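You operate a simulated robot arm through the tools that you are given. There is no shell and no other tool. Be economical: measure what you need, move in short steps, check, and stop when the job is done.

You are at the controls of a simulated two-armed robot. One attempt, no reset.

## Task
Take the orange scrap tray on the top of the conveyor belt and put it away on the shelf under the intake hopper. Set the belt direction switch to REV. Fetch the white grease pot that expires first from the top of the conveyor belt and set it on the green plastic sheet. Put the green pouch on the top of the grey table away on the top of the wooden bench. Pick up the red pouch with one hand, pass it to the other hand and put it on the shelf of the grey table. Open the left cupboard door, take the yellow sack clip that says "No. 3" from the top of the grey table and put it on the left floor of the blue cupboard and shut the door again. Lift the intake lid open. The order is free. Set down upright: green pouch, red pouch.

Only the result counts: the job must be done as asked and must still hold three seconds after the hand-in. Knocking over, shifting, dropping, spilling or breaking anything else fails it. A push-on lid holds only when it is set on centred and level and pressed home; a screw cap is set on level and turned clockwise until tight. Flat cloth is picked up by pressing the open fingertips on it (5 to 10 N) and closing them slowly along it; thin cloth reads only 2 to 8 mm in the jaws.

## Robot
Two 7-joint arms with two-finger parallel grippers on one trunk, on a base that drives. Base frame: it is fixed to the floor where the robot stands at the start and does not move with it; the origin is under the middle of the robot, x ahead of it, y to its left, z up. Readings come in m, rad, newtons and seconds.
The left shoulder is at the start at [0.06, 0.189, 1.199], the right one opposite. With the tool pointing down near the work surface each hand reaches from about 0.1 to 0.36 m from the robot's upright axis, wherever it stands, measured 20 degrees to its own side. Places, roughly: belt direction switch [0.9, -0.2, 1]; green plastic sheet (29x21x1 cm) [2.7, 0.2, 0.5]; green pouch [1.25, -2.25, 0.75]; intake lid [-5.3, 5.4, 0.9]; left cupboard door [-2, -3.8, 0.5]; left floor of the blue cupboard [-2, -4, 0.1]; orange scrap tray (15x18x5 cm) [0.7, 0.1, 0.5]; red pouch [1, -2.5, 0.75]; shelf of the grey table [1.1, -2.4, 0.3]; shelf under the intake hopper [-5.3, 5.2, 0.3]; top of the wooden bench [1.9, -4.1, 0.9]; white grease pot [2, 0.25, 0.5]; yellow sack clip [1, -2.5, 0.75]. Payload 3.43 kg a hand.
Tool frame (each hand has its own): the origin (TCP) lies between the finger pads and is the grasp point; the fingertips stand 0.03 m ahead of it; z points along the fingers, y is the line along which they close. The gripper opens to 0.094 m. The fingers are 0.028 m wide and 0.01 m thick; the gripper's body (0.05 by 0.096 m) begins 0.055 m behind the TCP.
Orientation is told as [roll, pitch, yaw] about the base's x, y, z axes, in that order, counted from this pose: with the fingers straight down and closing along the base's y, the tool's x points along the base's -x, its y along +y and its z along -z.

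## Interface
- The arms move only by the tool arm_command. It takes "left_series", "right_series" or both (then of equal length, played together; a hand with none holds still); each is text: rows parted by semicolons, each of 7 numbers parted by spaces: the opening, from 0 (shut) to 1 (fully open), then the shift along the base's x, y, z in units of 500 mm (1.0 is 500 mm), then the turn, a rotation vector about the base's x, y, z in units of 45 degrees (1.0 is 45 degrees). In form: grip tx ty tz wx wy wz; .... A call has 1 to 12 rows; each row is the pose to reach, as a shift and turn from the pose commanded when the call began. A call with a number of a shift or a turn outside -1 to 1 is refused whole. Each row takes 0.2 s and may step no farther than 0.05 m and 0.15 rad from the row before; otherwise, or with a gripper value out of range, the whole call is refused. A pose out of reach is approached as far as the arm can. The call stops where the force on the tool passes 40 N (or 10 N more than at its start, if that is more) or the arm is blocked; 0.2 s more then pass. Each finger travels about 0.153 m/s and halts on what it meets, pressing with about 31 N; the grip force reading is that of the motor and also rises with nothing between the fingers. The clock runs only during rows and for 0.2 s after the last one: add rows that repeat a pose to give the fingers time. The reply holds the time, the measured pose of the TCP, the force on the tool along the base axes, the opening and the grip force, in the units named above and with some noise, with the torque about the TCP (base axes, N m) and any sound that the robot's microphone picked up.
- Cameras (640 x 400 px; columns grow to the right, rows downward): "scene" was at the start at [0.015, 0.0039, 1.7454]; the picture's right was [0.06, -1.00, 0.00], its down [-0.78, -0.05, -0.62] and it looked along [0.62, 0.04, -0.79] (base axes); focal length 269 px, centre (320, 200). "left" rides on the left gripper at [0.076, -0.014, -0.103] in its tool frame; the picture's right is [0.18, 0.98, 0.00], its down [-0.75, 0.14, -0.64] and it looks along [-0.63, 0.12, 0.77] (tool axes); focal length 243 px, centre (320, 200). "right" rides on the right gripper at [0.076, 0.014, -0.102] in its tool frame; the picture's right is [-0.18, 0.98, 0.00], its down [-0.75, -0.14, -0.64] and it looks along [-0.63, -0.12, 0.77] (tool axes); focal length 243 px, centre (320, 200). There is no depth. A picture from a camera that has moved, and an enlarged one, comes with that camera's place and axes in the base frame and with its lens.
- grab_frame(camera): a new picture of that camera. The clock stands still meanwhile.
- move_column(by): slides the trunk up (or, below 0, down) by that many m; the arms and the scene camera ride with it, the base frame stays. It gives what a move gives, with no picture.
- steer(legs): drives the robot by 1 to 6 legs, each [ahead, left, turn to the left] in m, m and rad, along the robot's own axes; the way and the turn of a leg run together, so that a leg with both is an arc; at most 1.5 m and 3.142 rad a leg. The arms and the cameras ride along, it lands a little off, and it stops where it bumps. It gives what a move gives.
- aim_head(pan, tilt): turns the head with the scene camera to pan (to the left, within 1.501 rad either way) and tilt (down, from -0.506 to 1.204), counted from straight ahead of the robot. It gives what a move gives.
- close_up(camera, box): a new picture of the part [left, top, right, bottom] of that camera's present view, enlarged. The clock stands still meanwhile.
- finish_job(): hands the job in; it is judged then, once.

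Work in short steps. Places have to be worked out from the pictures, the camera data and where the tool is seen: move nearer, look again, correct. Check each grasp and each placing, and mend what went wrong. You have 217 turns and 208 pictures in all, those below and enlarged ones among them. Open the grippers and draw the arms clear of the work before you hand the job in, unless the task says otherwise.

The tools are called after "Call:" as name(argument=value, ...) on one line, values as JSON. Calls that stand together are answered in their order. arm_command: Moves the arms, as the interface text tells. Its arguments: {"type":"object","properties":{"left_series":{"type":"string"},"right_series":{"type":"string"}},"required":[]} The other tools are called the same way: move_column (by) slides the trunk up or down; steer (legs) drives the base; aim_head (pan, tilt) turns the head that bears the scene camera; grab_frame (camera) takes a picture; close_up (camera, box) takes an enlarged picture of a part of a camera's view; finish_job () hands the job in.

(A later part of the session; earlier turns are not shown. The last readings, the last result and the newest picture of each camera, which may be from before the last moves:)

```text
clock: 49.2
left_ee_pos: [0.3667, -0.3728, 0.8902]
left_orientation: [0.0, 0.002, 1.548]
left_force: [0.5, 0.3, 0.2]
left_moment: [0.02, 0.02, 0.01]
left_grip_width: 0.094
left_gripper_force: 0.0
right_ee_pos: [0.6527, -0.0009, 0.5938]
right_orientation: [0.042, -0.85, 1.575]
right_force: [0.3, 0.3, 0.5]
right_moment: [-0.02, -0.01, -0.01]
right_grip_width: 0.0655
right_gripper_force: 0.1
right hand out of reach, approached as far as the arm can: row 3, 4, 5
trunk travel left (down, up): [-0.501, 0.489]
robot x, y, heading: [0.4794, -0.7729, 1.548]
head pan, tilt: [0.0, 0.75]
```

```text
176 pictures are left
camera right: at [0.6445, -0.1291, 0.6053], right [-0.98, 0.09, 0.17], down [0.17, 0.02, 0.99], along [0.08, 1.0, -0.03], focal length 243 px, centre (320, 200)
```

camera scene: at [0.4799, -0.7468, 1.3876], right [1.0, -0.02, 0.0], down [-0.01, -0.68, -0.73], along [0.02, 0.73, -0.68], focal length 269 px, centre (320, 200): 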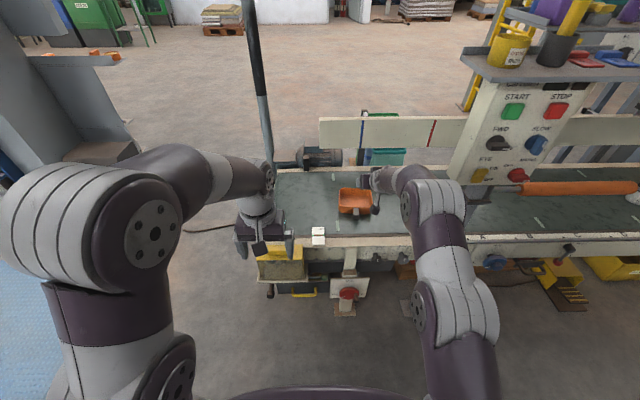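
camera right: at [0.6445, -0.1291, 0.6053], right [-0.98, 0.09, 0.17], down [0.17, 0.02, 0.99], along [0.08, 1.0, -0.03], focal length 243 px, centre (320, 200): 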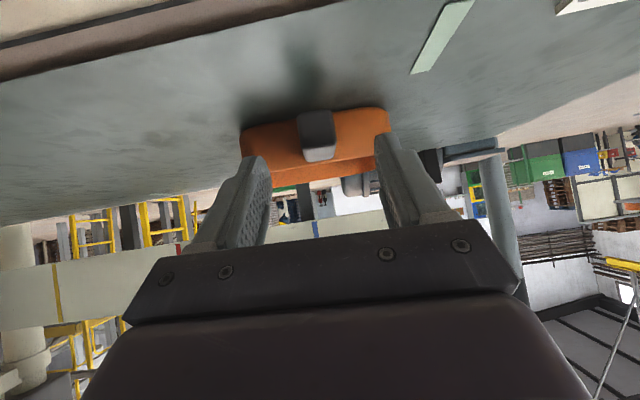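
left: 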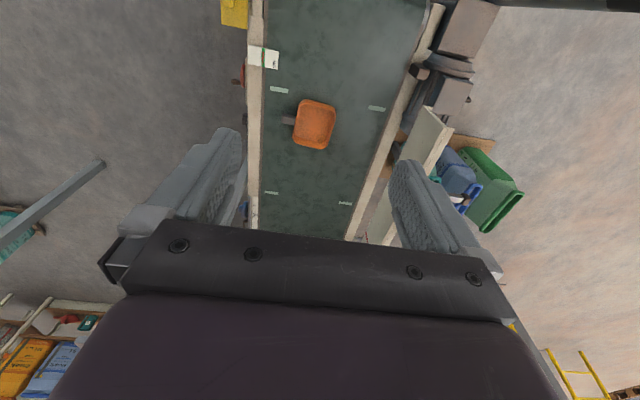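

Out of reach by a few cm: I draw the hand back 6 cm, drive ahead 8 cm.

Call:
arm_command(right_series="0.7 0 -0.06 0.02 0 0 0;0.7 0 -0.12 0.02 0 0 0;0.7 0 -0.12 0.02 0 0 0")

Call:
steer(legs=[[0.08, 0, 0]])

Call:
grab_frame(camera="right")

```text
clock: 50.0
left_ee_pos: [0.3672, -0.3725, 0.8909]
left_orientation: [0.0, 0.0, 1.548]
left_force: [-0.1, -0.3, 0.1]
left_moment: [-0.01, -0.01, -0.02]
left_grip_width: 0.094
left_gripper_force: 0.1
right_ee_pos: [0.6551, -0.0604, 0.6063]
right_orientation: [0.041, -0.851, 1.575]
right_force: [0.9, -0.4, 0.3]
right_moment: [-0.01, 0.01, 0.0]
right_grip_width: 0.0659
right_gripper_force: 0.0
trunk travel left (down, up): [-0.501, 0.489]
robot x, y, heading: [0.4831, -0.7692, 1.549]
head pan, tilt: [0.0, 0.75]
```

```text
clock: 51.1
left_ee_pos: [0.369, -0.2898, 0.8884]
left_orientation: [-0.001, 0.002, 1.548]
left_force: [0.1, 0.1, -0.2]
left_moment: [-0.03, 0.04, 0.03]
left_grip_width: 0.0939
left_gripper_force: 0.1
right_ee_pos: [0.657, 0.0217, 0.6033]
right_orientation: [0.041, -0.848, 1.575]
right_force: [0.5, 0.5, 0.1]
right_moment: [0.02, 0.02, 0.04]
right_grip_width: 0.0657
right_gripper_force: 0.1
trunk travel left (down, up): [-0.501, 0.489]
robot x, y, heading: [0.4793, -0.6889, 1.55]
head pan, tilt: [0.0, 0.75]
```

```text
175 pictures are left
camera right: at [0.6482, -0.106, 0.6148], right [-0.98, 0.09, 0.17], down [0.17, 0.02, 0.99], along [0.08, 1.0, -0.04], focal length 243 px, centre (320, 200)
```

right: 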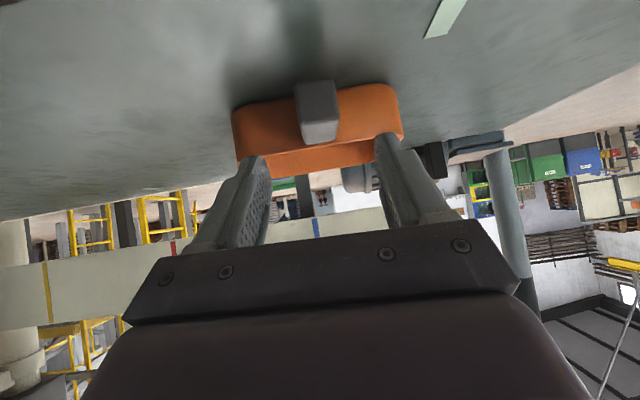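

I lower onto the handle and close.

Call:
arm_command(right_series="0.7 -0.008 0 -0.05 0 0 0;0.7 -0.008 0.03 -0.084 0 0 0;0.7 -0.008 0.046 -0.084 0 0 0;0.35 -0.008 0.046 -0.084 0 0 0;0 -0.008 0.046 -0.084 0 0 0;0 -0.008 0.046 -0.084 0 0 0")

Call:
grab_frame(camera="right")

```text
clock: 52.5
left_ee_pos: [0.3699, -0.2932, 0.8897]
left_orientation: [0.001, 0.0, 1.548]
left_force: [0.7, -0.7, 0.0]
left_moment: [0.01, 0.01, -0.01]
left_grip_width: 0.0942
left_gripper_force: 0.1
right_ee_pos: [0.6524, 0.0441, 0.5636]
right_orientation: [0.042, -0.849, 1.574]
right_force: [1.6, 1.0, 0.4]
right_moment: [0.03, -0.02, -0.05]
right_grip_width: 0.0296
right_gripper_force: 30.7
trunk travel left (down, up): [-0.501, 0.489]
robot x, y, heading: [0.4786, -0.6873, 1.547]
head pan, tilt: [0.0, 0.75]
```

```text
174 pictures are left
camera right: at [0.6437, -0.083, 0.5736], right [-0.98, 0.09, 0.17], down [0.17, 0.02, 0.99], along [0.08, 1.0, -0.04], focal length 243 px, centre (320, 200)
```

right: 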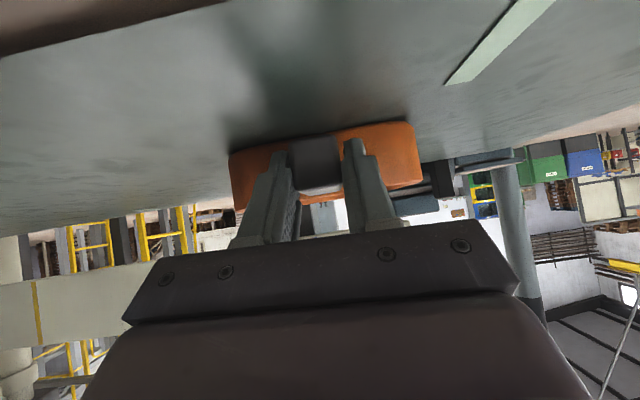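

Gripped. Lift 17 cm, then back away from the belt and look left toward the hopper.

Call:
arm_command(right_series="0 0 0 0.05 0 0 0;0 0 0 0.12 0 0 0;0 0 0 0.2 0 0 0;0 0 0 0.28 0 0 0;0 0 0 0.34 0 0 0;0 0 0 0.34 0 0 0")

Call:
steer(legs=[[-0.5, 0, 0]])

Call:
aim_head(pan=0.9, tilt=0.3)

Call:
grab_frame(camera="scene")

Call:
grab_frame(camera="right")

```text
clock: 53.9
left_ee_pos: [0.3707, -0.2904, 0.8896]
left_orientation: [-0.001, -0.001, 1.549]
left_force: [-0.4, 0.3, 0.5]
left_moment: [0.01, 0.02, -0.01]
left_grip_width: 0.0941
left_gripper_force: 0.1
right_ee_pos: [0.6533, 0.0454, 0.7331]
right_orientation: [0.04, -0.848, 1.574]
right_force: [-0.1, -0.3, 0.1]
right_moment: [0.01, 0.02, -0.01]
right_grip_width: 0.0
right_gripper_force: 31.1
trunk travel left (down, up): [-0.501, 0.489]
robot x, y, heading: [0.4802, -0.6898, 1.539]
head pan, tilt: [0.0, 0.75]
```

```text
clock: 56.8
left_ee_pos: [0.3587, -0.7879, 0.89]
left_orientation: [0.0, 0.0, 1.547]
left_force: [-0.2, 0.4, 1.1]
left_moment: [0.0, 0.0, 0.01]
left_grip_width: 0.094
left_gripper_force: 0.1
right_ee_pos: [0.6416, -0.4505, 0.7337]
right_orientation: [0.042, -0.851, 1.576]
right_force: [0.5, -0.2, 0.3]
right_moment: [-0.02, 0.01, 0.01]
right_grip_width: 0.0003
right_gripper_force: 31.2
trunk travel left (down, up): [-0.501, 0.489]
robot x, y, heading: [0.4687, -1.1847, 1.544]
head pan, tilt: [0.0, 0.75]
```

```text
clock: 58.0
left_ee_pos: [0.3578, -0.787, 0.8904]
left_orientation: [0.0, 0.0, 1.549]
left_force: [-0.6, -0.3, -0.2]
left_moment: [0.03, 0.03, 0.0]
left_grip_width: 0.0941
left_gripper_force: 0.1
right_ee_pos: [0.6403, -0.4492, 0.7318]
right_orientation: [0.043, -0.85, 1.575]
right_force: [0.5, 0.5, -0.6]
right_moment: [0.0, -0.02, 0.02]
right_grip_width: 0.0
right_gripper_force: 30.9
trunk travel left (down, up): [-0.501, 0.489]
robot x, y, heading: [0.4731, -1.183, 1.546]
head pan, tilt: [0.901, 0.3]
```

```text
173 pictures are left
camera scene: at [0.3969, -1.1854, 1.4279], right [0.64, 0.77, 0.0], down [0.23, -0.19, -0.96], along [-0.73, 0.61, -0.3], focal length 269 px, centre (320, 200)
```

scene: 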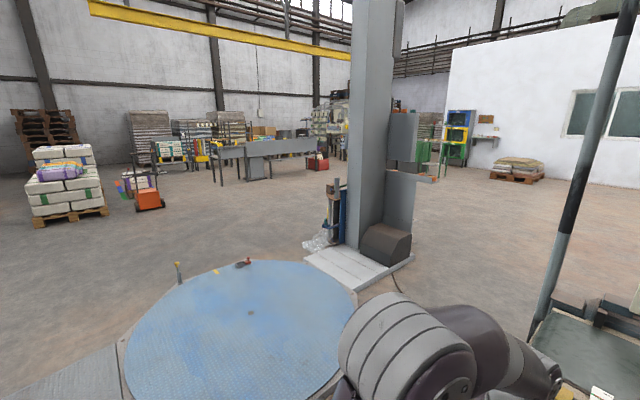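

```text
172 pictures are left
camera right: at [0.6324, -0.5775, 0.7437], right [-0.98, 0.08, 0.17], down [0.17, 0.02, 0.99], along [0.08, 1.0, -0.04], focal length 243 px, centre (320, 200)
```

right: 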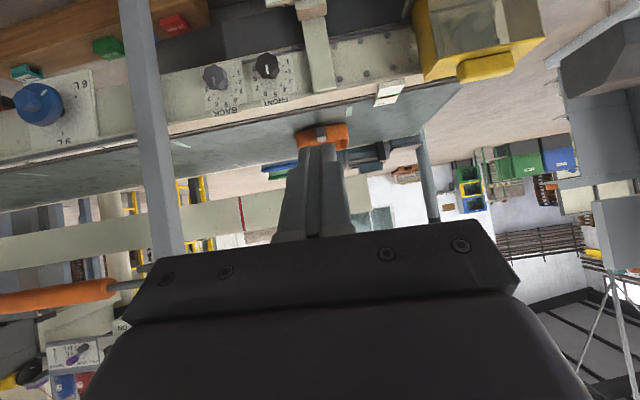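

The handle slipped out; the tray is still on the belt. I go back and grasp deeper.

Call:
steer(legs=[[0.5, 0, 0]])

Call:
arm_command(right_series="0.7 0 -0.05 -0.05 0 0 0;0.7 0 -0.05 -0.15 0 0 0;0.7 0 -0.05 -0.23 0 0 0;0.7 0 -0.05 -0.26 0 0 0;0.7 0 -0.05 -0.26 0 0 0")

Call:
grab_frame(camera="right")

Call:
aim_head(pan=-0.15, tilt=0.75)

Call:
close_up(camera="scene", box=[240, 140, 400, 260])

```text
clock: 60.9
left_ee_pos: [0.3668, -0.2845, 0.8889]
left_orientation: [0.001, 0.002, 1.553]
left_force: [0.8, -0.2, 0.0]
left_moment: [-0.01, -0.02, 0.01]
left_grip_width: 0.0942
left_gripper_force: 0.0
right_ee_pos: [0.6496, 0.0533, 0.7322]
right_orientation: [0.042, -0.85, 1.58]
right_force: [-0.1, 0.6, -0.9]
right_moment: [0.02, 0.0, 0.02]
right_grip_width: 0.0
right_gripper_force: 30.9
trunk travel left (down, up): [-0.501, 0.489]
robot x, y, heading: [0.4794, -0.6822, 1.549]
head pan, tilt: [0.901, 0.3]
```

```text
clock: 62.1
left_ee_pos: [0.3667, -0.2861, 0.8894]
left_orientation: [-0.001, -0.001, 1.552]
left_force: [-0.3, -0.6, 0.9]
left_moment: [-0.02, -0.02, 0.02]
left_grip_width: 0.0939
left_gripper_force: 0.0
right_ee_pos: [0.6475, 0.0273, 0.6026]
right_orientation: [0.041, -0.849, 1.58]
right_force: [0.6, -0.7, -0.1]
right_moment: [-0.03, 0.0, 0.0]
right_grip_width: 0.0658
right_gripper_force: 0.1
trunk travel left (down, up): [-0.501, 0.489]
robot x, y, heading: [0.4817, -0.6819, 1.55]
head pan, tilt: [0.901, 0.3]
```

```text
171 pictures are left
camera right: at [0.6398, -0.1006, 0.6131], right [-0.98, 0.08, 0.17], down [0.17, 0.02, 0.99], along [0.08, 1.0, -0.03], focal length 243 px, centre (320, 200)
```

right: 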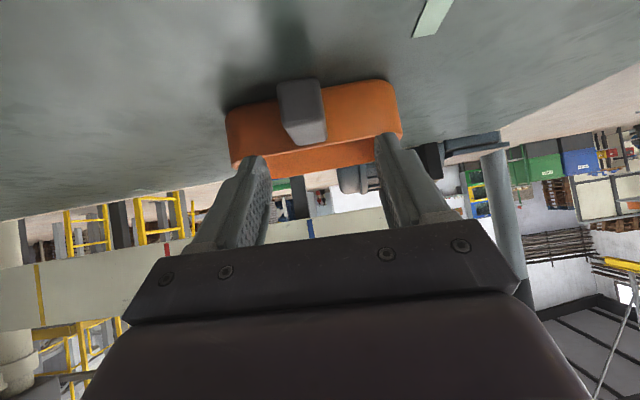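

```text
clock: 63.4
left_ee_pos: [0.3673, -0.2858, 0.8885]
left_orientation: [-0.001, -0.001, 1.553]
left_force: [0.3, -0.1, 1.2]
left_moment: [-0.03, 0.0, 0.03]
left_grip_width: 0.094
left_gripper_force: 0.0
right_ee_pos: [0.6477, 0.0277, 0.6022]
right_orientation: [0.042, -0.85, 1.58]
right_force: [-0.9, -0.4, 0.5]
right_moment: [0.0, -0.03, 0.02]
right_grip_width: 0.0657
right_gripper_force: 0.0
trunk travel left (down, up): [-0.501, 0.489]
robot x, y, heading: [0.4805, -0.6809, 1.558]
head pan, tilt: [-0.15, 0.75]
```

```text
3.33 times, centred on (320, 200) of scene
camera zoom: at [0.4928, -0.6618, 1.3876], right [0.99, -0.17, 0.0], down [-0.11, -0.67, -0.73], along [0.12, 0.72, -0.68], focal length 897 px, centre (320, 200)
```

zoom: 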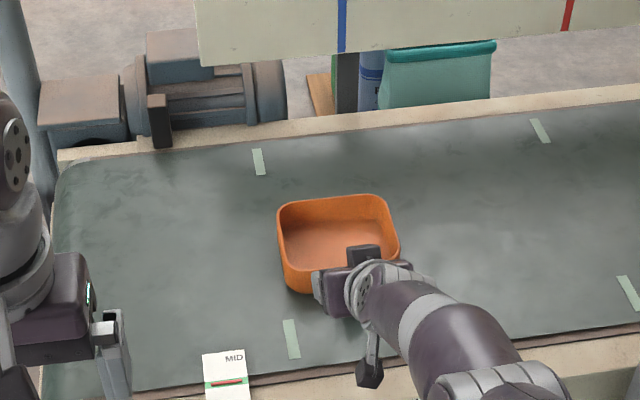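

Same place. I grasp deeper on the handle, near the tray wall, then lift only 1.5 cm and read the force.

Call:
arm_command(right_series="0.7 0.012 0 -0.05 0 0 0;0.7 0.012 0.02 -0.096 0 0 0;0.7 0.012 0.048 -0.1 0 0 0;0.35 0.012 0.048 -0.1 0 0 0;0 0.012 0.048 -0.1 0 0 0;0 0.012 0.048 -0.1 0 0 0;0 0.012 0.048 -0.1 0 0 0;0 0.012 0.048 -0.085 0 0 0;0 0.012 0.048 -0.07 0 0 0;0 0.012 0.048 -0.07 0 0 0")

Call:
grab_frame(camera="right")

Call:
close_up(camera="scene", box=[240, 140, 400, 260])

```text
clock: 65.6
left_ee_pos: [0.366, -0.286, 0.8902]
left_orientation: [-0.001, 0.002, 1.553]
left_force: [0.4, -0.6, 0.3]
left_moment: [-0.02, -0.02, 0.0]
left_grip_width: 0.0939
left_gripper_force: 0.0
right_ee_pos: [0.6543, 0.0505, 0.567]
right_orientation: [0.042, -0.851, 1.582]
right_force: [0.5, -0.2, -0.1]
right_moment: [-0.11, -0.03, -0.01]
right_grip_width: 0.0299
right_gripper_force: 31.6
trunk travel left (down, up): [-0.501, 0.489]
robot x, y, heading: [0.4851, -0.6802, 1.552]
head pan, tilt: [-0.15, 0.75]
```

```text
169 pictures are left
camera right: at [0.6456, -0.0775, 0.5784], right [-0.98, 0.08, 0.17], down [0.17, 0.02, 0.99], along [0.08, 1.0, -0.04], focal length 243 px, centre (320, 200)
```

right: 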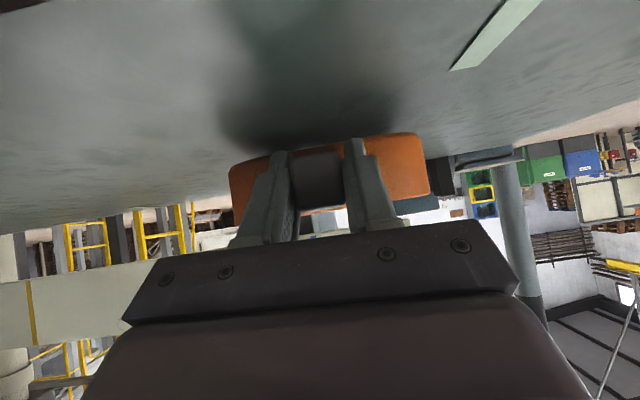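

```text
3.33 times, centred on (320, 200) of scene
camera zoom: at [0.493, -0.6616, 1.3876], right [0.99, -0.17, 0.0], down [-0.11, -0.67, -0.73], along [0.12, 0.72, -0.68], focal length 897 px, centre (320, 200)
```

zoom: 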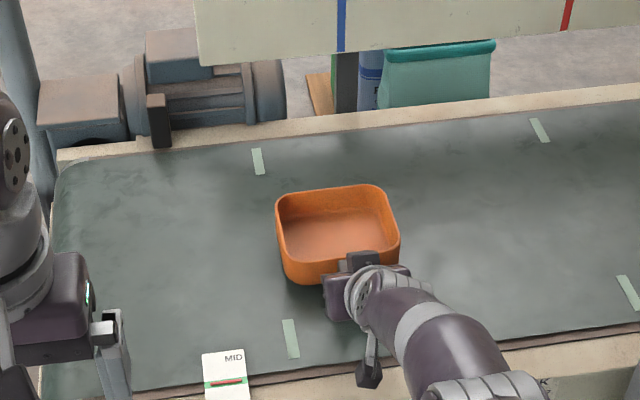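

The tray is light and lifts. I raise it on slowly.

Call:
arm_command(right_series="0 0 0 0.02 0 0 0;0 0 0 0.05 0 0 0;0 0 0 0.08 0 0 0;0 0 0 0.12 0 0 0;0 0 0 0.16 0 0 0;0 0 0 0.2 0 0 0;0 0 0 0.25 0 0 0;0 0 0 0.3 0 0 0;0 0 0 0.3 0 0 0")

Call:
grab_frame(camera="right")

```text
clock: 67.6
left_ee_pos: [0.367, -0.286, 0.8883]
left_orientation: [0.002, 0.001, 1.554]
left_force: [-0.4, -0.8, -0.1]
left_moment: [0.0, 0.0, 0.01]
left_grip_width: 0.094
left_gripper_force: 0.0
right_ee_pos: [0.6533, 0.0516, 0.7182]
right_orientation: [0.043, -0.849, 1.577]
right_force: [0.1, -0.2, -0.2]
right_moment: [-0.11, 0.0, 0.04]
right_grip_width: 0.0301
right_gripper_force: 30.9
trunk travel left (down, up): [-0.501, 0.489]
robot x, y, heading: [0.4771, -0.6826, 1.549]
head pan, tilt: [-0.15, 0.75]
```

```text
167 pictures are left
camera right: at [0.645, -0.076, 0.729], right [-0.98, 0.08, 0.17], down [0.17, 0.02, 0.99], along [0.08, 1.0, -0.04], focal length 243 px, centre (320, 200)
```

right: 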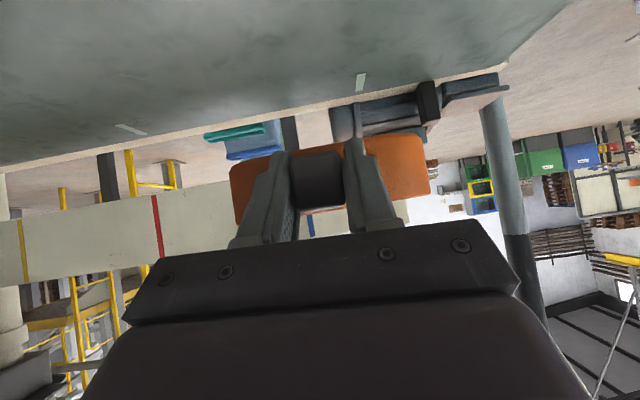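

Tray held (30 mm). I raise the trunk, back off, move to the open corner near x=0, and look at the way to the hopper.

Call:
move_column(by=0.25)

Call:
steer(legs=[[-0.35, 0, 0], [0, 0.45, 0]])

Call:
aim_head(pan=0.5, tilt=0.3)

Call:
grab_frame(camera="scene")

Call:
aim_head(pan=1.4, tilt=0.4)

Call:
grab_frame(camera="scene")

```text
clock: 70.2
left_ee_pos: [0.3662, -0.2857, 1.1389]
left_orientation: [0.0, 0.003, 1.554]
left_force: [0.5, -0.1, 0.3]
left_moment: [0.01, -0.03, -0.01]
left_grip_width: 0.0939
left_gripper_force: 0.1
right_ee_pos: [0.6534, 0.0517, 0.9678]
right_orientation: [0.043, -0.85, 1.579]
right_force: [0.5, 0.3, -1.7]
right_moment: [-0.13, 0.01, 0.0]
right_grip_width: 0.0298
right_gripper_force: 30.8
trunk travel left (down, up): [-0.751, 0.239]
robot x, y, heading: [0.4774, -0.6862, 1.549]
head pan, tilt: [-0.15, 0.75]
```

```text
clock: 74.8
left_ee_pos: [-0.0895, -0.6296, 1.1405]
left_orientation: [-0.001, -0.001, 1.549]
left_force: [-0.5, -0.5, -0.2]
left_moment: [-0.06, -0.02, 0.0]
left_grip_width: 0.094
left_gripper_force: 0.0
right_ee_pos: [0.1989, -0.2925, 0.9688]
right_orientation: [0.041, -0.85, 1.577]
right_force: [0.0, -0.8, -0.8]
right_moment: [-0.1, 0.01, 0.03]
right_grip_width: 0.0301
right_gripper_force: 31.2
trunk travel left (down, up): [-0.751, 0.239]
robot x, y, heading: [0.0252, -1.0272, 1.545]
head pan, tilt: [-0.15, 0.75]
```

```text
clock: 75.8
left_ee_pos: [-0.0893, -0.63, 1.1396]
left_orientation: [0.0, 0.002, 1.547]
left_force: [-0.4, -0.2, 0.2]
left_moment: [0.0, 0.01, -0.01]
left_grip_width: 0.094
left_gripper_force: 0.1
right_ee_pos: [0.1983, -0.2925, 0.9683]
right_orientation: [0.04, -0.85, 1.577]
right_force: [0.7, -0.3, -0.9]
right_moment: [-0.09, 0.01, 0.03]
right_grip_width: 0.0298
right_gripper_force: 30.7
trunk travel left (down, up): [-0.751, 0.239]
robot x, y, heading: [0.0268, -1.0269, 1.55]
head pan, tilt: [0.499, 0.3]
```

```text
166 pictures are left
camera scene: at [-0.0215, -1.0041, 1.6779], right [0.89, 0.46, 0.0], down [0.14, -0.26, -0.95], along [-0.44, 0.85, -0.3], focal length 269 px, centre (320, 200)
```

scene: 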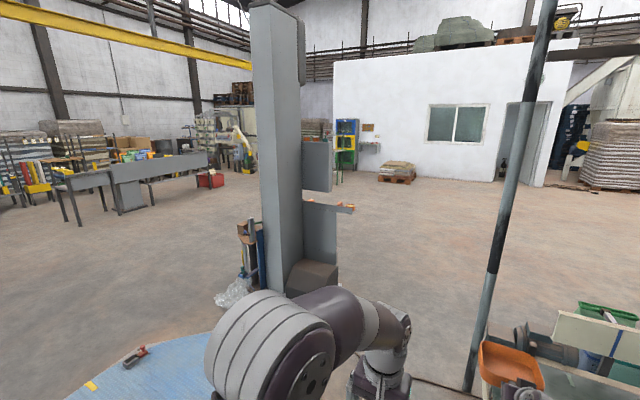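

```text
clock: 77.0
left_ee_pos: [-0.09, -0.6298, 1.1393]
left_orientation: [0.0, 0.002, 1.549]
left_force: [1.1, 0.2, 0.2]
left_moment: [0.05, -0.01, 0.04]
left_grip_width: 0.0944
left_gripper_force: 0.0
right_ee_pos: [0.1988, -0.2931, 0.967]
right_orientation: [0.043, -0.851, 1.576]
right_force: [-0.2, 0.3, -0.3]
right_moment: [-0.11, -0.01, -0.03]
right_grip_width: 0.03
right_gripper_force: 30.6
trunk travel left (down, up): [-0.751, 0.239]
robot x, y, heading: [0.0235, -1.0297, 1.55]
head pan, tilt: [1.4, 0.4]
```

```text
165 pictures are left
camera scene: at [-0.0697, -1.0692, 1.6687], right [0.19, 0.98, 0.0], down [0.38, -0.08, -0.92], along [-0.9, 0.18, -0.39], focal length 269 px, centre (320, 200)
```

scene: 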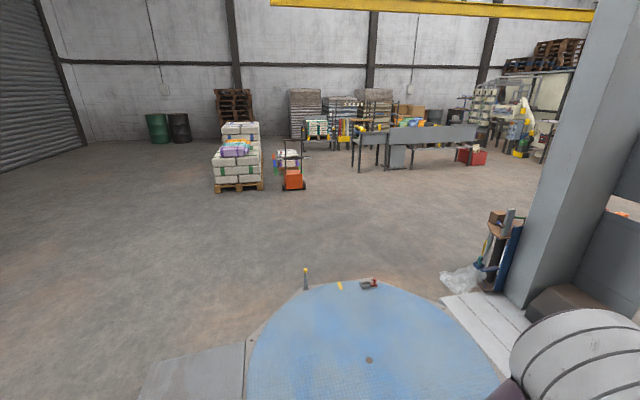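

The gap between the wrapper column and the roof post is about 1 m. I centre the tray in front of me, then go through it.

Call:
arm_command(right_series="0 -0.06 -0.05 0 0 0 0;0 -0.12 -0.1 0 0 0 0;0 -0.18 -0.15 0 0 0 0;0 -0.24 -0.2 0 0 0 0;0 -0.3 -0.25 0 0 0 0;0 -0.3 -0.25 0 0 0 0")

Call:
steer(legs=[[0.7, 0, 0], [0, 0.33, 0]])

Call:
aim_head(pan=0.4, tilt=0.45)

Call:
grab_frame(camera="scene")

```text
clock: 78.5
left_ee_pos: [-0.0883, -0.6288, 1.139]
left_orientation: [0.001, 0.001, 1.546]
left_force: [0.2, 0.6, 0.4]
left_moment: [-0.03, -0.02, 0.02]
left_grip_width: 0.0937
left_gripper_force: 0.2
right_ee_pos: [0.0501, -0.4189, 0.9671]
right_orientation: [0.043, -0.851, 1.576]
right_force: [0.4, 0.4, -1.8]
right_moment: [-0.11, -0.02, 0.0]
right_grip_width: 0.0298
right_gripper_force: 30.9
trunk travel left (down, up): [-0.751, 0.239]
robot x, y, heading: [0.0237, -1.0256, 1.545]
head pan, tilt: [1.4, 0.4]
```

```text
clock: 83.8
left_ee_pos: [-0.3246, 0.0813, 1.1397]
left_orientation: [0.001, 0.001, 1.649]
left_force: [0.0, -0.3, 0.3]
left_moment: [-0.02, 0.02, 0.02]
left_grip_width: 0.0943
left_gripper_force: 0.0
right_ee_pos: [-0.2072, 0.3018, 0.9665]
right_orientation: [0.043, -0.849, 1.677]
right_force: [0.6, 0.0, -1.3]
right_moment: [-0.08, -0.01, 0.03]
right_grip_width: 0.0299
right_gripper_force: 31.2
trunk travel left (down, up): [-0.751, 0.239]
robot x, y, heading: [-0.1707, -0.3091, 1.648]
head pan, tilt: [1.4, 0.4]
stopped in leg 2: the robot was blocked; the commanded pose is now the measured one
```

```text
clock: 85.1
left_ee_pos: [-0.3252, 0.0792, 1.1403]
left_orientation: [0.002, -0.001, 1.65]
left_force: [-0.3, 0.7, 0.1]
left_moment: [0.02, -0.04, -0.01]
left_grip_width: 0.0943
left_gripper_force: 0.1
right_ee_pos: [-0.2077, 0.3015, 0.9678]
right_orientation: [0.042, -0.85, 1.677]
right_force: [0.3, 0.6, -0.8]
right_moment: [-0.13, -0.01, 0.03]
right_grip_width: 0.0298
right_gripper_force: 30.8
trunk travel left (down, up): [-0.751, 0.239]
robot x, y, heading: [-0.1721, -0.3031, 1.648]
head pan, tilt: [0.4, 0.45]
```

```text
164 pictures are left
camera scene: at [-0.2116, -0.2843, 1.664], right [0.89, 0.46, 0.0], down [0.2, -0.39, -0.9], along [-0.42, 0.8, -0.44], focal length 269 px, centre (320, 200)
```

scene: 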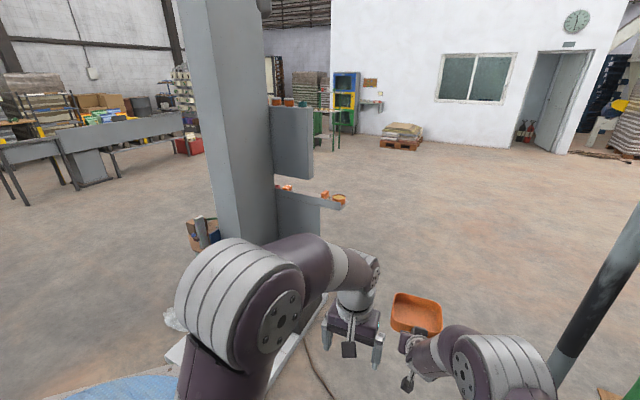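

The base touched the turntable's edge. I ease right, straighten and pass between at x≈-0.25.

Call:
steer(legs=[[0, -0.05, -0.078], [0.45, 0, 0], [0, 0.12, 0]])

Call:
aim_head(pan=0.7, tilt=0.7)

Call:
grab_frame(camera="scene")

Call:
aim_head(pan=-0.8, tilt=0.7)

Call:
grab_frame(camera="scene")

```text
clock: 89.3
left_ee_pos: [-0.3552, 0.5553, 1.1385]
left_orientation: [0.001, 0.001, 1.558]
left_force: [-0.2, 0.1, -0.6]
left_moment: [-0.01, 0.0, -0.01]
left_grip_width: 0.0943
left_gripper_force: 0.2
right_ee_pos: [-0.2174, 0.7656, 0.9669]
right_orientation: [0.044, -0.848, 1.584]
right_force: [0.1, 0.0, -0.3]
right_moment: [-0.08, -0.01, 0.0]
right_grip_width: 0.03
right_gripper_force: 31.2
trunk travel left (down, up): [-0.751, 0.239]
robot x, y, heading: [-0.2425, 0.1594, 1.557]
head pan, tilt: [0.4, 0.45]
```

```text
clock: 90.1
left_ee_pos: [-0.3551, 0.5543, 1.1399]
left_orientation: [0.001, 0.002, 1.557]
left_force: [-0.2, -0.7, 0.4]
left_moment: [0.02, 0.01, 0.02]
left_grip_width: 0.0938
left_gripper_force: 0.0
right_ee_pos: [-0.2193, 0.7662, 0.9667]
right_orientation: [0.043, -0.85, 1.586]
right_force: [0.5, -0.3, -1.2]
right_moment: [-0.13, -0.02, 0.0]
right_grip_width: 0.0299
right_gripper_force: 31.1
trunk travel left (down, up): [-0.751, 0.239]
robot x, y, heading: [-0.2414, 0.1584, 1.555]
head pan, tilt: [0.7, 0.7]
```

```text
163 pictures are left
camera scene: at [-0.2948, 0.1641, 1.6419], right [0.77, 0.63, 0.0], down [0.41, -0.5, -0.77], along [-0.48, 0.59, -0.64], focal length 269 px, centre (320, 200)
```

scene: 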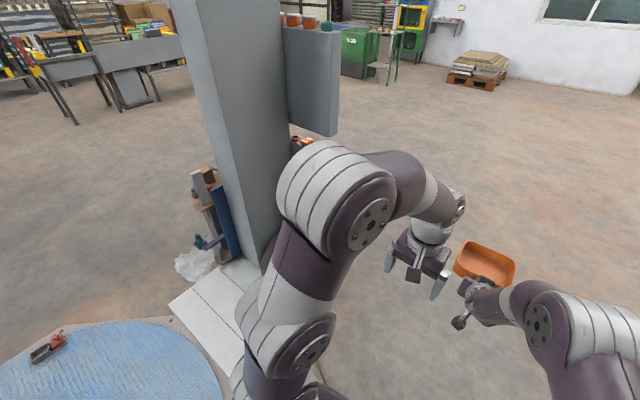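

```text
clock: 91.7
left_ee_pos: [-0.3554, 0.5556, 1.1408]
left_orientation: [0.0, 0.001, 1.557]
left_force: [-0.4, -0.1, 0.0]
left_moment: [0.02, -0.01, 0.01]
left_grip_width: 0.0942
left_gripper_force: 0.1
right_ee_pos: [-0.2174, 0.7666, 0.9667]
right_orientation: [0.041, -0.849, 1.583]
right_force: [-0.6, -0.4, -1.3]
right_moment: [-0.14, -0.03, -0.02]
right_grip_width: 0.0298
right_gripper_force: 30.8
trunk travel left (down, up): [-0.751, 0.239]
robot x, y, heading: [-0.2428, 0.1605, 1.559]
head pan, tilt: [-0.799, 0.7]
```

```text
162 pictures are left
camera scene: at [-0.1794, 0.1567, 1.6418], right [0.69, -0.73, 0.0], down [-0.47, -0.44, -0.76], along [0.56, 0.53, -0.64], focal length 269 px, centre (320, 200)
```

scene: 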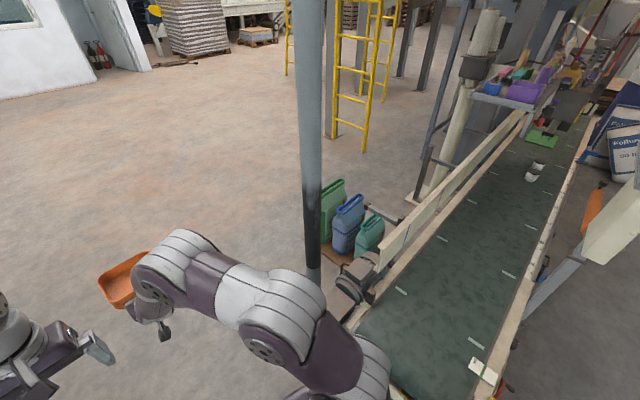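

Clear on both sides. Forward 1.4 m through the gap, then look toward the hopper.

Call:
steer(legs=[[1.5, 0, 0], [0.3, 0, 0.8]])

Call:
aim_head(pan=0, tilt=0.25)

Call:
grab_frame(camera="scene")

```text
clock: 101.0
left_ee_pos: [-0.6774, 2.1013, 1.1397]
left_orientation: [0.002, 0.002, 2.332]
left_force: [0.1, -0.8, -0.1]
left_moment: [-0.01, 0.02, 0.02]
left_grip_width: 0.0939
left_gripper_force: 0.0
right_ee_pos: [-0.7267, 2.3493, 0.9681]
right_orientation: [0.042, -0.851, 2.357]
right_force: [0.6, 0.1, -2.5]
right_moment: [-0.06, -0.07, 0.0]
right_grip_width: 0.03
right_gripper_force: 30.7
trunk travel left (down, up): [-0.751, 0.239]
robot x, y, heading: [-0.3164, 1.9003, 2.331]
head pan, tilt: [-0.799, 0.7]
```

```text
clock: 102.1
left_ee_pos: [-0.6771, 2.1016, 1.1393]
left_orientation: [-0.001, 0.002, 2.331]
left_force: [-0.5, -0.7, -1.1]
left_moment: [-0.01, 0.0, 0.02]
left_grip_width: 0.0939
left_gripper_force: 0.1
right_ee_pos: [-0.7272, 2.3488, 0.9678]
right_orientation: [0.042, -0.85, 2.357]
right_force: [0.2, -0.4, -0.4]
right_moment: [-0.08, -0.09, -0.02]
right_grip_width: 0.0301
right_gripper_force: 30.8
trunk travel left (down, up): [-0.751, 0.239]
robot x, y, heading: [-0.314, 1.8967, 2.329]
head pan, tilt: [0.0, 0.25]
```

```text
161 pictures are left
camera scene: at [-0.3413, 1.9224, 1.6826], right [0.73, 0.69, 0.0], down [0.17, -0.18, -0.97], along [-0.67, 0.7, -0.25], focal length 269 px, centre (320, 200)
```

scene: 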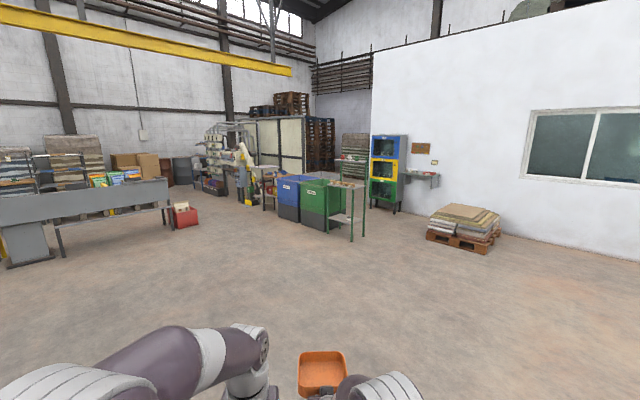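

I enlarge the region where the hopper should be.

Call:
close_up(camera="scene", box=[190, 110, 420, 250])

```text
2.78 times, centred on (305, 180) of scene
camera zoom: at [-0.3413, 1.9224, 1.6826], right [0.73, 0.69, 0.0], down [0.17, -0.18, -0.97], along [-0.67, 0.7, -0.25], focal length 749 px, centre (362, 256)
```

zoom: 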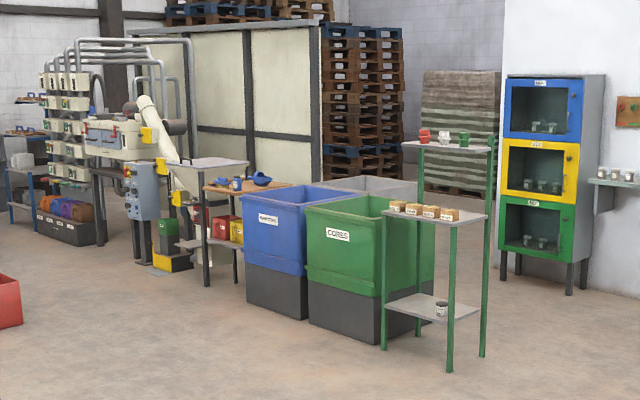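

The hopper stands in a row with bins whose front is at y≈5.05, facing -y. I drive to in front of the bins and look again.

Call:
steer(legs=[[0, 0, 0.28], [1.5, 0, 0], [1.5, 0, 0], [1.35, 0, 0], [0, 0, -0.7]])

Call:
aim_head(pan=0.6, tilt=0.5)

Call:
grab_frame(camera="scene")

```text
clock: 125.7
left_ee_pos: [-4.2683, 4.4685, 1.1403]
left_orientation: [0.001, 0.003, 1.882]
left_force: [0.2, 0.7, 0.6]
left_moment: [0.0, 0.02, -0.01]
left_grip_width: 0.0941
left_gripper_force: 0.1
right_ee_pos: [-4.2045, 4.7129, 0.9674]
right_orientation: [0.042, -0.851, 1.91]
right_force: [0.0, -0.2, -0.8]
right_moment: [-0.11, -0.04, 0.02]
right_grip_width: 0.0299
right_gripper_force: 31.4
trunk travel left (down, up): [-0.751, 0.239]
robot x, y, heading: [-4.0338, 4.1328, 1.881]
head pan, tilt: [0.0, 0.25]
```

```text
clock: 126.7
left_ee_pos: [-4.2684, 4.47, 1.1395]
left_orientation: [-0.001, 0.001, 1.883]
left_force: [-0.9, -0.6, 0.9]
left_moment: [0.02, 0.01, 0.01]
left_grip_width: 0.0941
left_gripper_force: 0.2
right_ee_pos: [-4.2038, 4.7136, 0.967]
right_orientation: [0.041, -0.851, 1.911]
right_force: [0.0, 0.6, -2.6]
right_moment: [-0.09, -0.02, -0.02]
right_grip_width: 0.0298
right_gripper_force: 31.0
trunk travel left (down, up): [-0.751, 0.239]
robot x, y, heading: [-4.0301, 4.1301, 1.885]
head pan, tilt: [0.6, 0.499]
```

```text
159 pictures are left
camera scene: at [-4.0849, 4.1287, 1.6596], right [0.61, 0.79, 0.0], down [0.38, -0.29, -0.88], along [-0.69, 0.54, -0.48], focal length 269 px, centre (320, 200)
```

scene: 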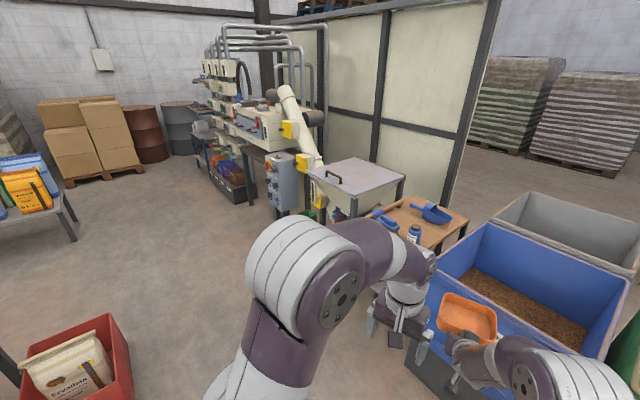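

The hopper with its grey lid (handle at the front edge) is seen; it faces -y. I face +y and slide left in front of it.

Call:
steer(legs=[[0, 0, -0.314], [0.15, 0, 0], [0, 1.15, 0]])

Call:
aim_head(pan=0.0, tilt=0.75)

Call:
grab_frame(camera="scene")

Call:
grab_frame(camera="right")

```text
clock: 134.5
left_ee_pos: [-5.3101, 4.6474, 1.1393]
left_orientation: [-0.001, 0.002, 1.609]
left_force: [-0.2, -0.3, 0.8]
left_moment: [0.02, 0.0, 0.0]
left_grip_width: 0.0941
left_gripper_force: 0.1
right_ee_pos: [-5.1837, 4.8661, 0.9681]
right_orientation: [0.042, -0.851, 1.637]
right_force: [0.2, 0.0, -1.9]
right_moment: [-0.09, -0.01, -0.01]
right_grip_width: 0.0299
right_gripper_force: 31.0
trunk travel left (down, up): [-0.751, 0.239]
robot x, y, heading: [-5.1743, 4.2587, 1.609]
head pan, tilt: [0.6, 0.499]
```

```text
clock: 135.5
left_ee_pos: [-5.3105, 4.6478, 1.1393]
left_orientation: [-0.001, 0.002, 1.609]
left_force: [-0.4, 0.1, 0.4]
left_moment: [-0.02, -0.02, -0.02]
left_grip_width: 0.094
left_gripper_force: 0.0
right_ee_pos: [-5.1852, 4.8656, 0.9681]
right_orientation: [0.041, -0.852, 1.636]
right_force: [-0.8, -0.8, -2.2]
right_moment: [-0.11, -0.01, -0.03]
right_grip_width: 0.0298
right_gripper_force: 31.2
trunk travel left (down, up): [-0.751, 0.239]
robot x, y, heading: [-5.1737, 4.2559, 1.602]
head pan, tilt: [0.0, 0.75]
```

```text
158 pictures are left
camera scene: at [-5.1753, 4.28, 1.6376], right [1.0, 0.04, 0.0], down [0.03, -0.68, -0.73], along [-0.03, 0.73, -0.68], focal length 269 px, centre (320, 200)
```

scene: 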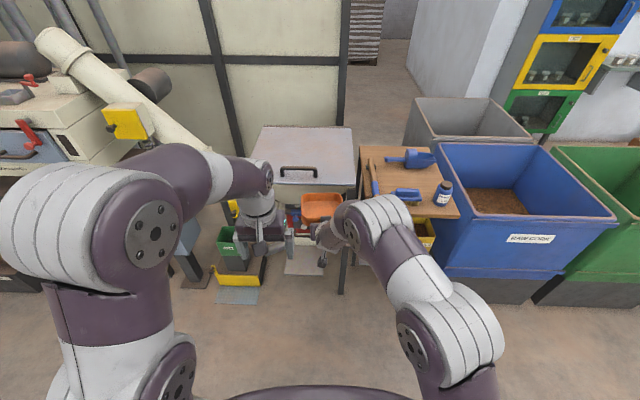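

```text
157 pictures are left
camera right: at [-5.1853, 4.7377, 0.9783], right [-0.99, 0.02, 0.17], down [0.17, 0.03, 0.99], along [0.02, 1.0, -0.04], focal length 243 px, centre (320, 200)
```

right: 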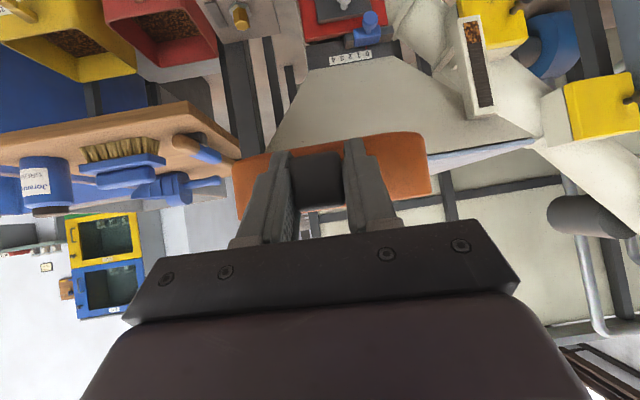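

I back off 20 cm and lower the trunk to see the shelf beneath the hopper.

Call:
steer(legs=[[-0.2, 0, -0.03]])

Call:
move_column(by=-0.5)

Call:
aim_head(pan=0.0, tilt=0.6)

Call:
grab_frame(camera="scene")

Call:
grab_frame(camera="right")

Call:
grab_frame(camera="left")

```text
clock: 137.1
left_ee_pos: [-5.2951, 4.4522, 1.1394]
left_orientation: [0.0, 0.002, 1.581]
left_force: [-0.1, -0.1, 0.5]
left_moment: [0.01, -0.02, 0.02]
left_grip_width: 0.0944
left_gripper_force: 0.0
right_ee_pos: [-5.1619, 4.6664, 0.9668]
right_orientation: [0.043, -0.851, 1.61]
right_force: [1.2, -0.5, -0.7]
right_moment: [-0.13, 0.0, -0.03]
right_grip_width: 0.03
right_gripper_force: 30.7
trunk travel left (down, up): [-0.751, 0.239]
robot x, y, heading: [-5.1698, 4.0631, 1.58]
head pan, tilt: [0.0, 0.75]
```

```text
refused: -0.5 is not a number from -0.4 to 0.4
```

```text
clock: 137.8
left_ee_pos: [-5.2941, 4.4501, 1.1398]
left_orientation: [0.0, -0.001, 1.582]
left_force: [0.0, -0.7, -0.1]
left_moment: [0.0, 0.0, 0.02]
left_grip_width: 0.0936
left_gripper_force: 0.0
right_ee_pos: [-5.1623, 4.6664, 0.9676]
right_orientation: [0.041, -0.85, 1.611]
right_force: [0.2, 0.3, -0.9]
right_moment: [-0.11, -0.02, -0.05]
right_grip_width: 0.0298
right_gripper_force: 30.7
trunk travel left (down, up): [-0.751, 0.239]
robot x, y, heading: [-5.169, 4.0592, 1.582]
head pan, tilt: [0.0, 0.6]
```

```text
156 pictures are left
camera scene: at [-5.1696, 4.0847, 1.6505], right [1.0, 0.01, 0.0], down [0.01, -0.57, -0.82], along [-0.01, 0.82, -0.57], focal length 269 px, centre (320, 200)
```

scene: 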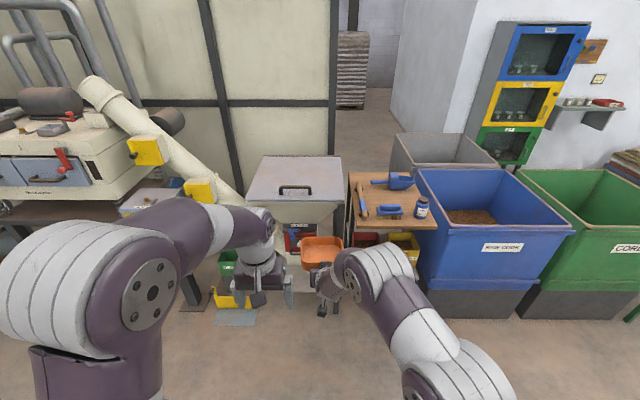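

```text
155 pictures are left
camera right: at [-5.1667, 4.5373, 0.9785], right [-0.98, 0.05, 0.17], down [0.17, 0.03, 0.99], along [0.05, 1.0, -0.03], focal length 243 px, centre (320, 200)
```

right: 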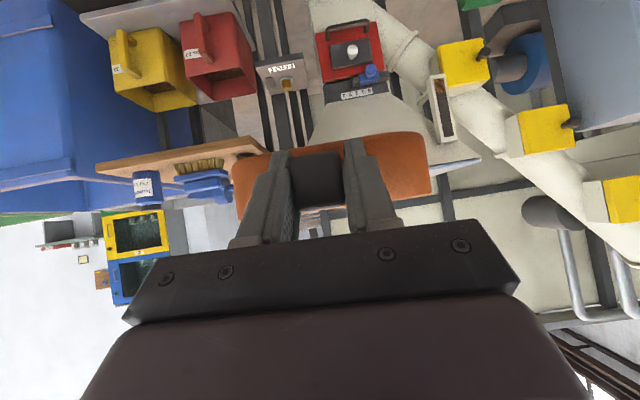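

```text
154 pictures are left
camera left: at [-5.2792, 4.375, 1.2426], right [-0.98, -0.19, 0.0], down [-0.15, 0.75, 0.64], along [-0.13, 0.63, -0.77], focal length 243 px, centre (320, 200)
```

left: 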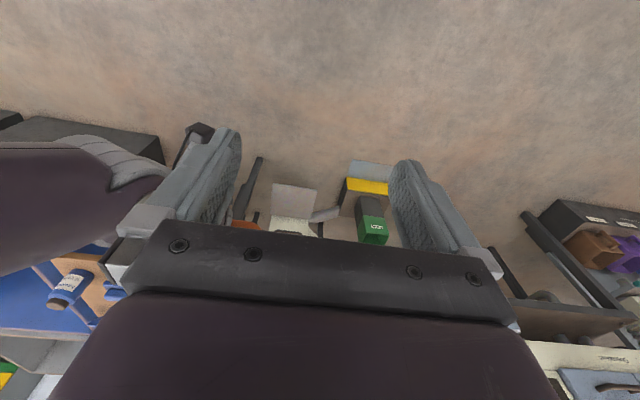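

Limit is 0.4 m per call; I lower 0.4 and look.

Call:
move_column(by=-0.4)

Call:
grab_frame(camera="scene")

Call:
grab_frame(camera="right")

```text
clock: 141.6
left_ee_pos: [-5.293, 4.4508, 0.7399]
left_orientation: [0.0, 0.002, 1.583]
left_force: [0.0, 0.1, 0.2]
left_moment: [0.0, -0.02, -0.04]
left_grip_width: 0.094
left_gripper_force: 0.0
right_ee_pos: [-5.1632, 4.6662, 0.5662]
right_orientation: [0.044, -0.85, 1.61]
right_force: [0.7, -0.1, -1.7]
right_moment: [-0.08, 0.0, 0.01]
right_grip_width: 0.0302
right_gripper_force: 30.8
trunk travel left (down, up): [-0.351, 0.639]
robot x, y, heading: [-5.1676, 4.0583, 1.586]
head pan, tilt: [0.0, 0.6]
```

```text
153 pictures are left
camera scene: at [-5.1696, 4.0854, 1.2505], right [1.0, 0.01, 0.0], down [0.01, -0.57, -0.82], along [-0.01, 0.82, -0.57], focal length 269 px, centre (320, 200)
```

scene: 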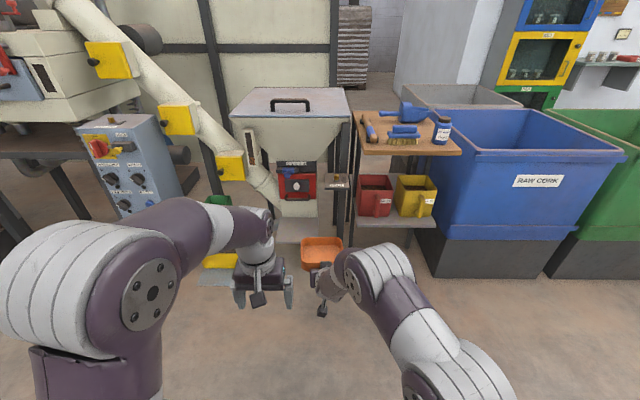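

```text
152 pictures are left
camera right: at [-5.1667, 4.5377, 0.5783], right [-0.98, 0.05, 0.17], down [0.17, 0.03, 0.99], along [0.05, 1.0, -0.03], focal length 243 px, centre (320, 200)
```

right: 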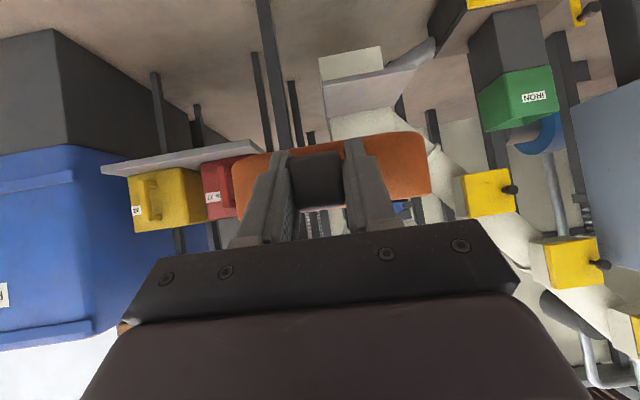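

Zoom on the region beneath the hopper.

Call:
close_up(camera="scene", box=[190, 80, 370, 290])

Call:
close_up(camera="right", box=[230, 20, 470, 170])

```text
1.90 times, centred on (280, 185) of scene
camera zoom: at [-5.1696, 4.0854, 1.2505], right [1.0, 0.01, 0.0], down [0.01, -0.57, -0.82], along [-0.01, 0.82, -0.57], focal length 512 px, centre (396, 229)
```

zoom: 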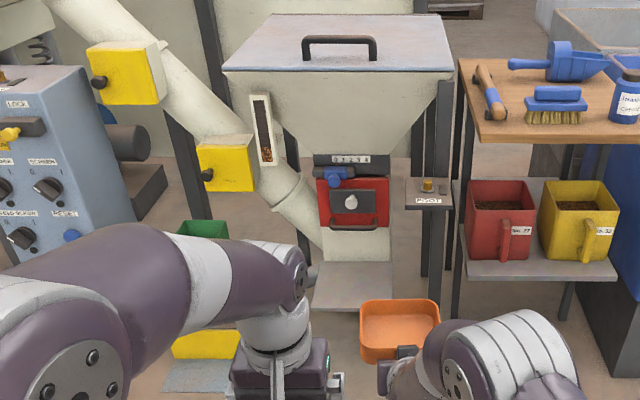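

```text
2.67 times, centred on (350, 95) of right
camera zoom: at [-5.1667, 4.5377, 0.5783], right [-0.98, 0.05, 0.17], down [0.17, 0.03, 0.99], along [0.05, 1.0, -0.03], focal length 647 px, centre (240, 480)
```

zoom: 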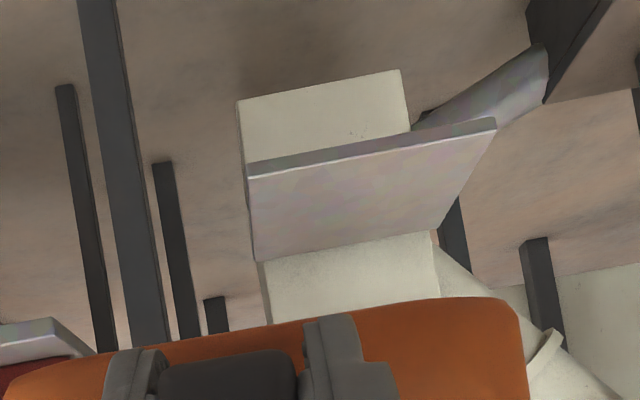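

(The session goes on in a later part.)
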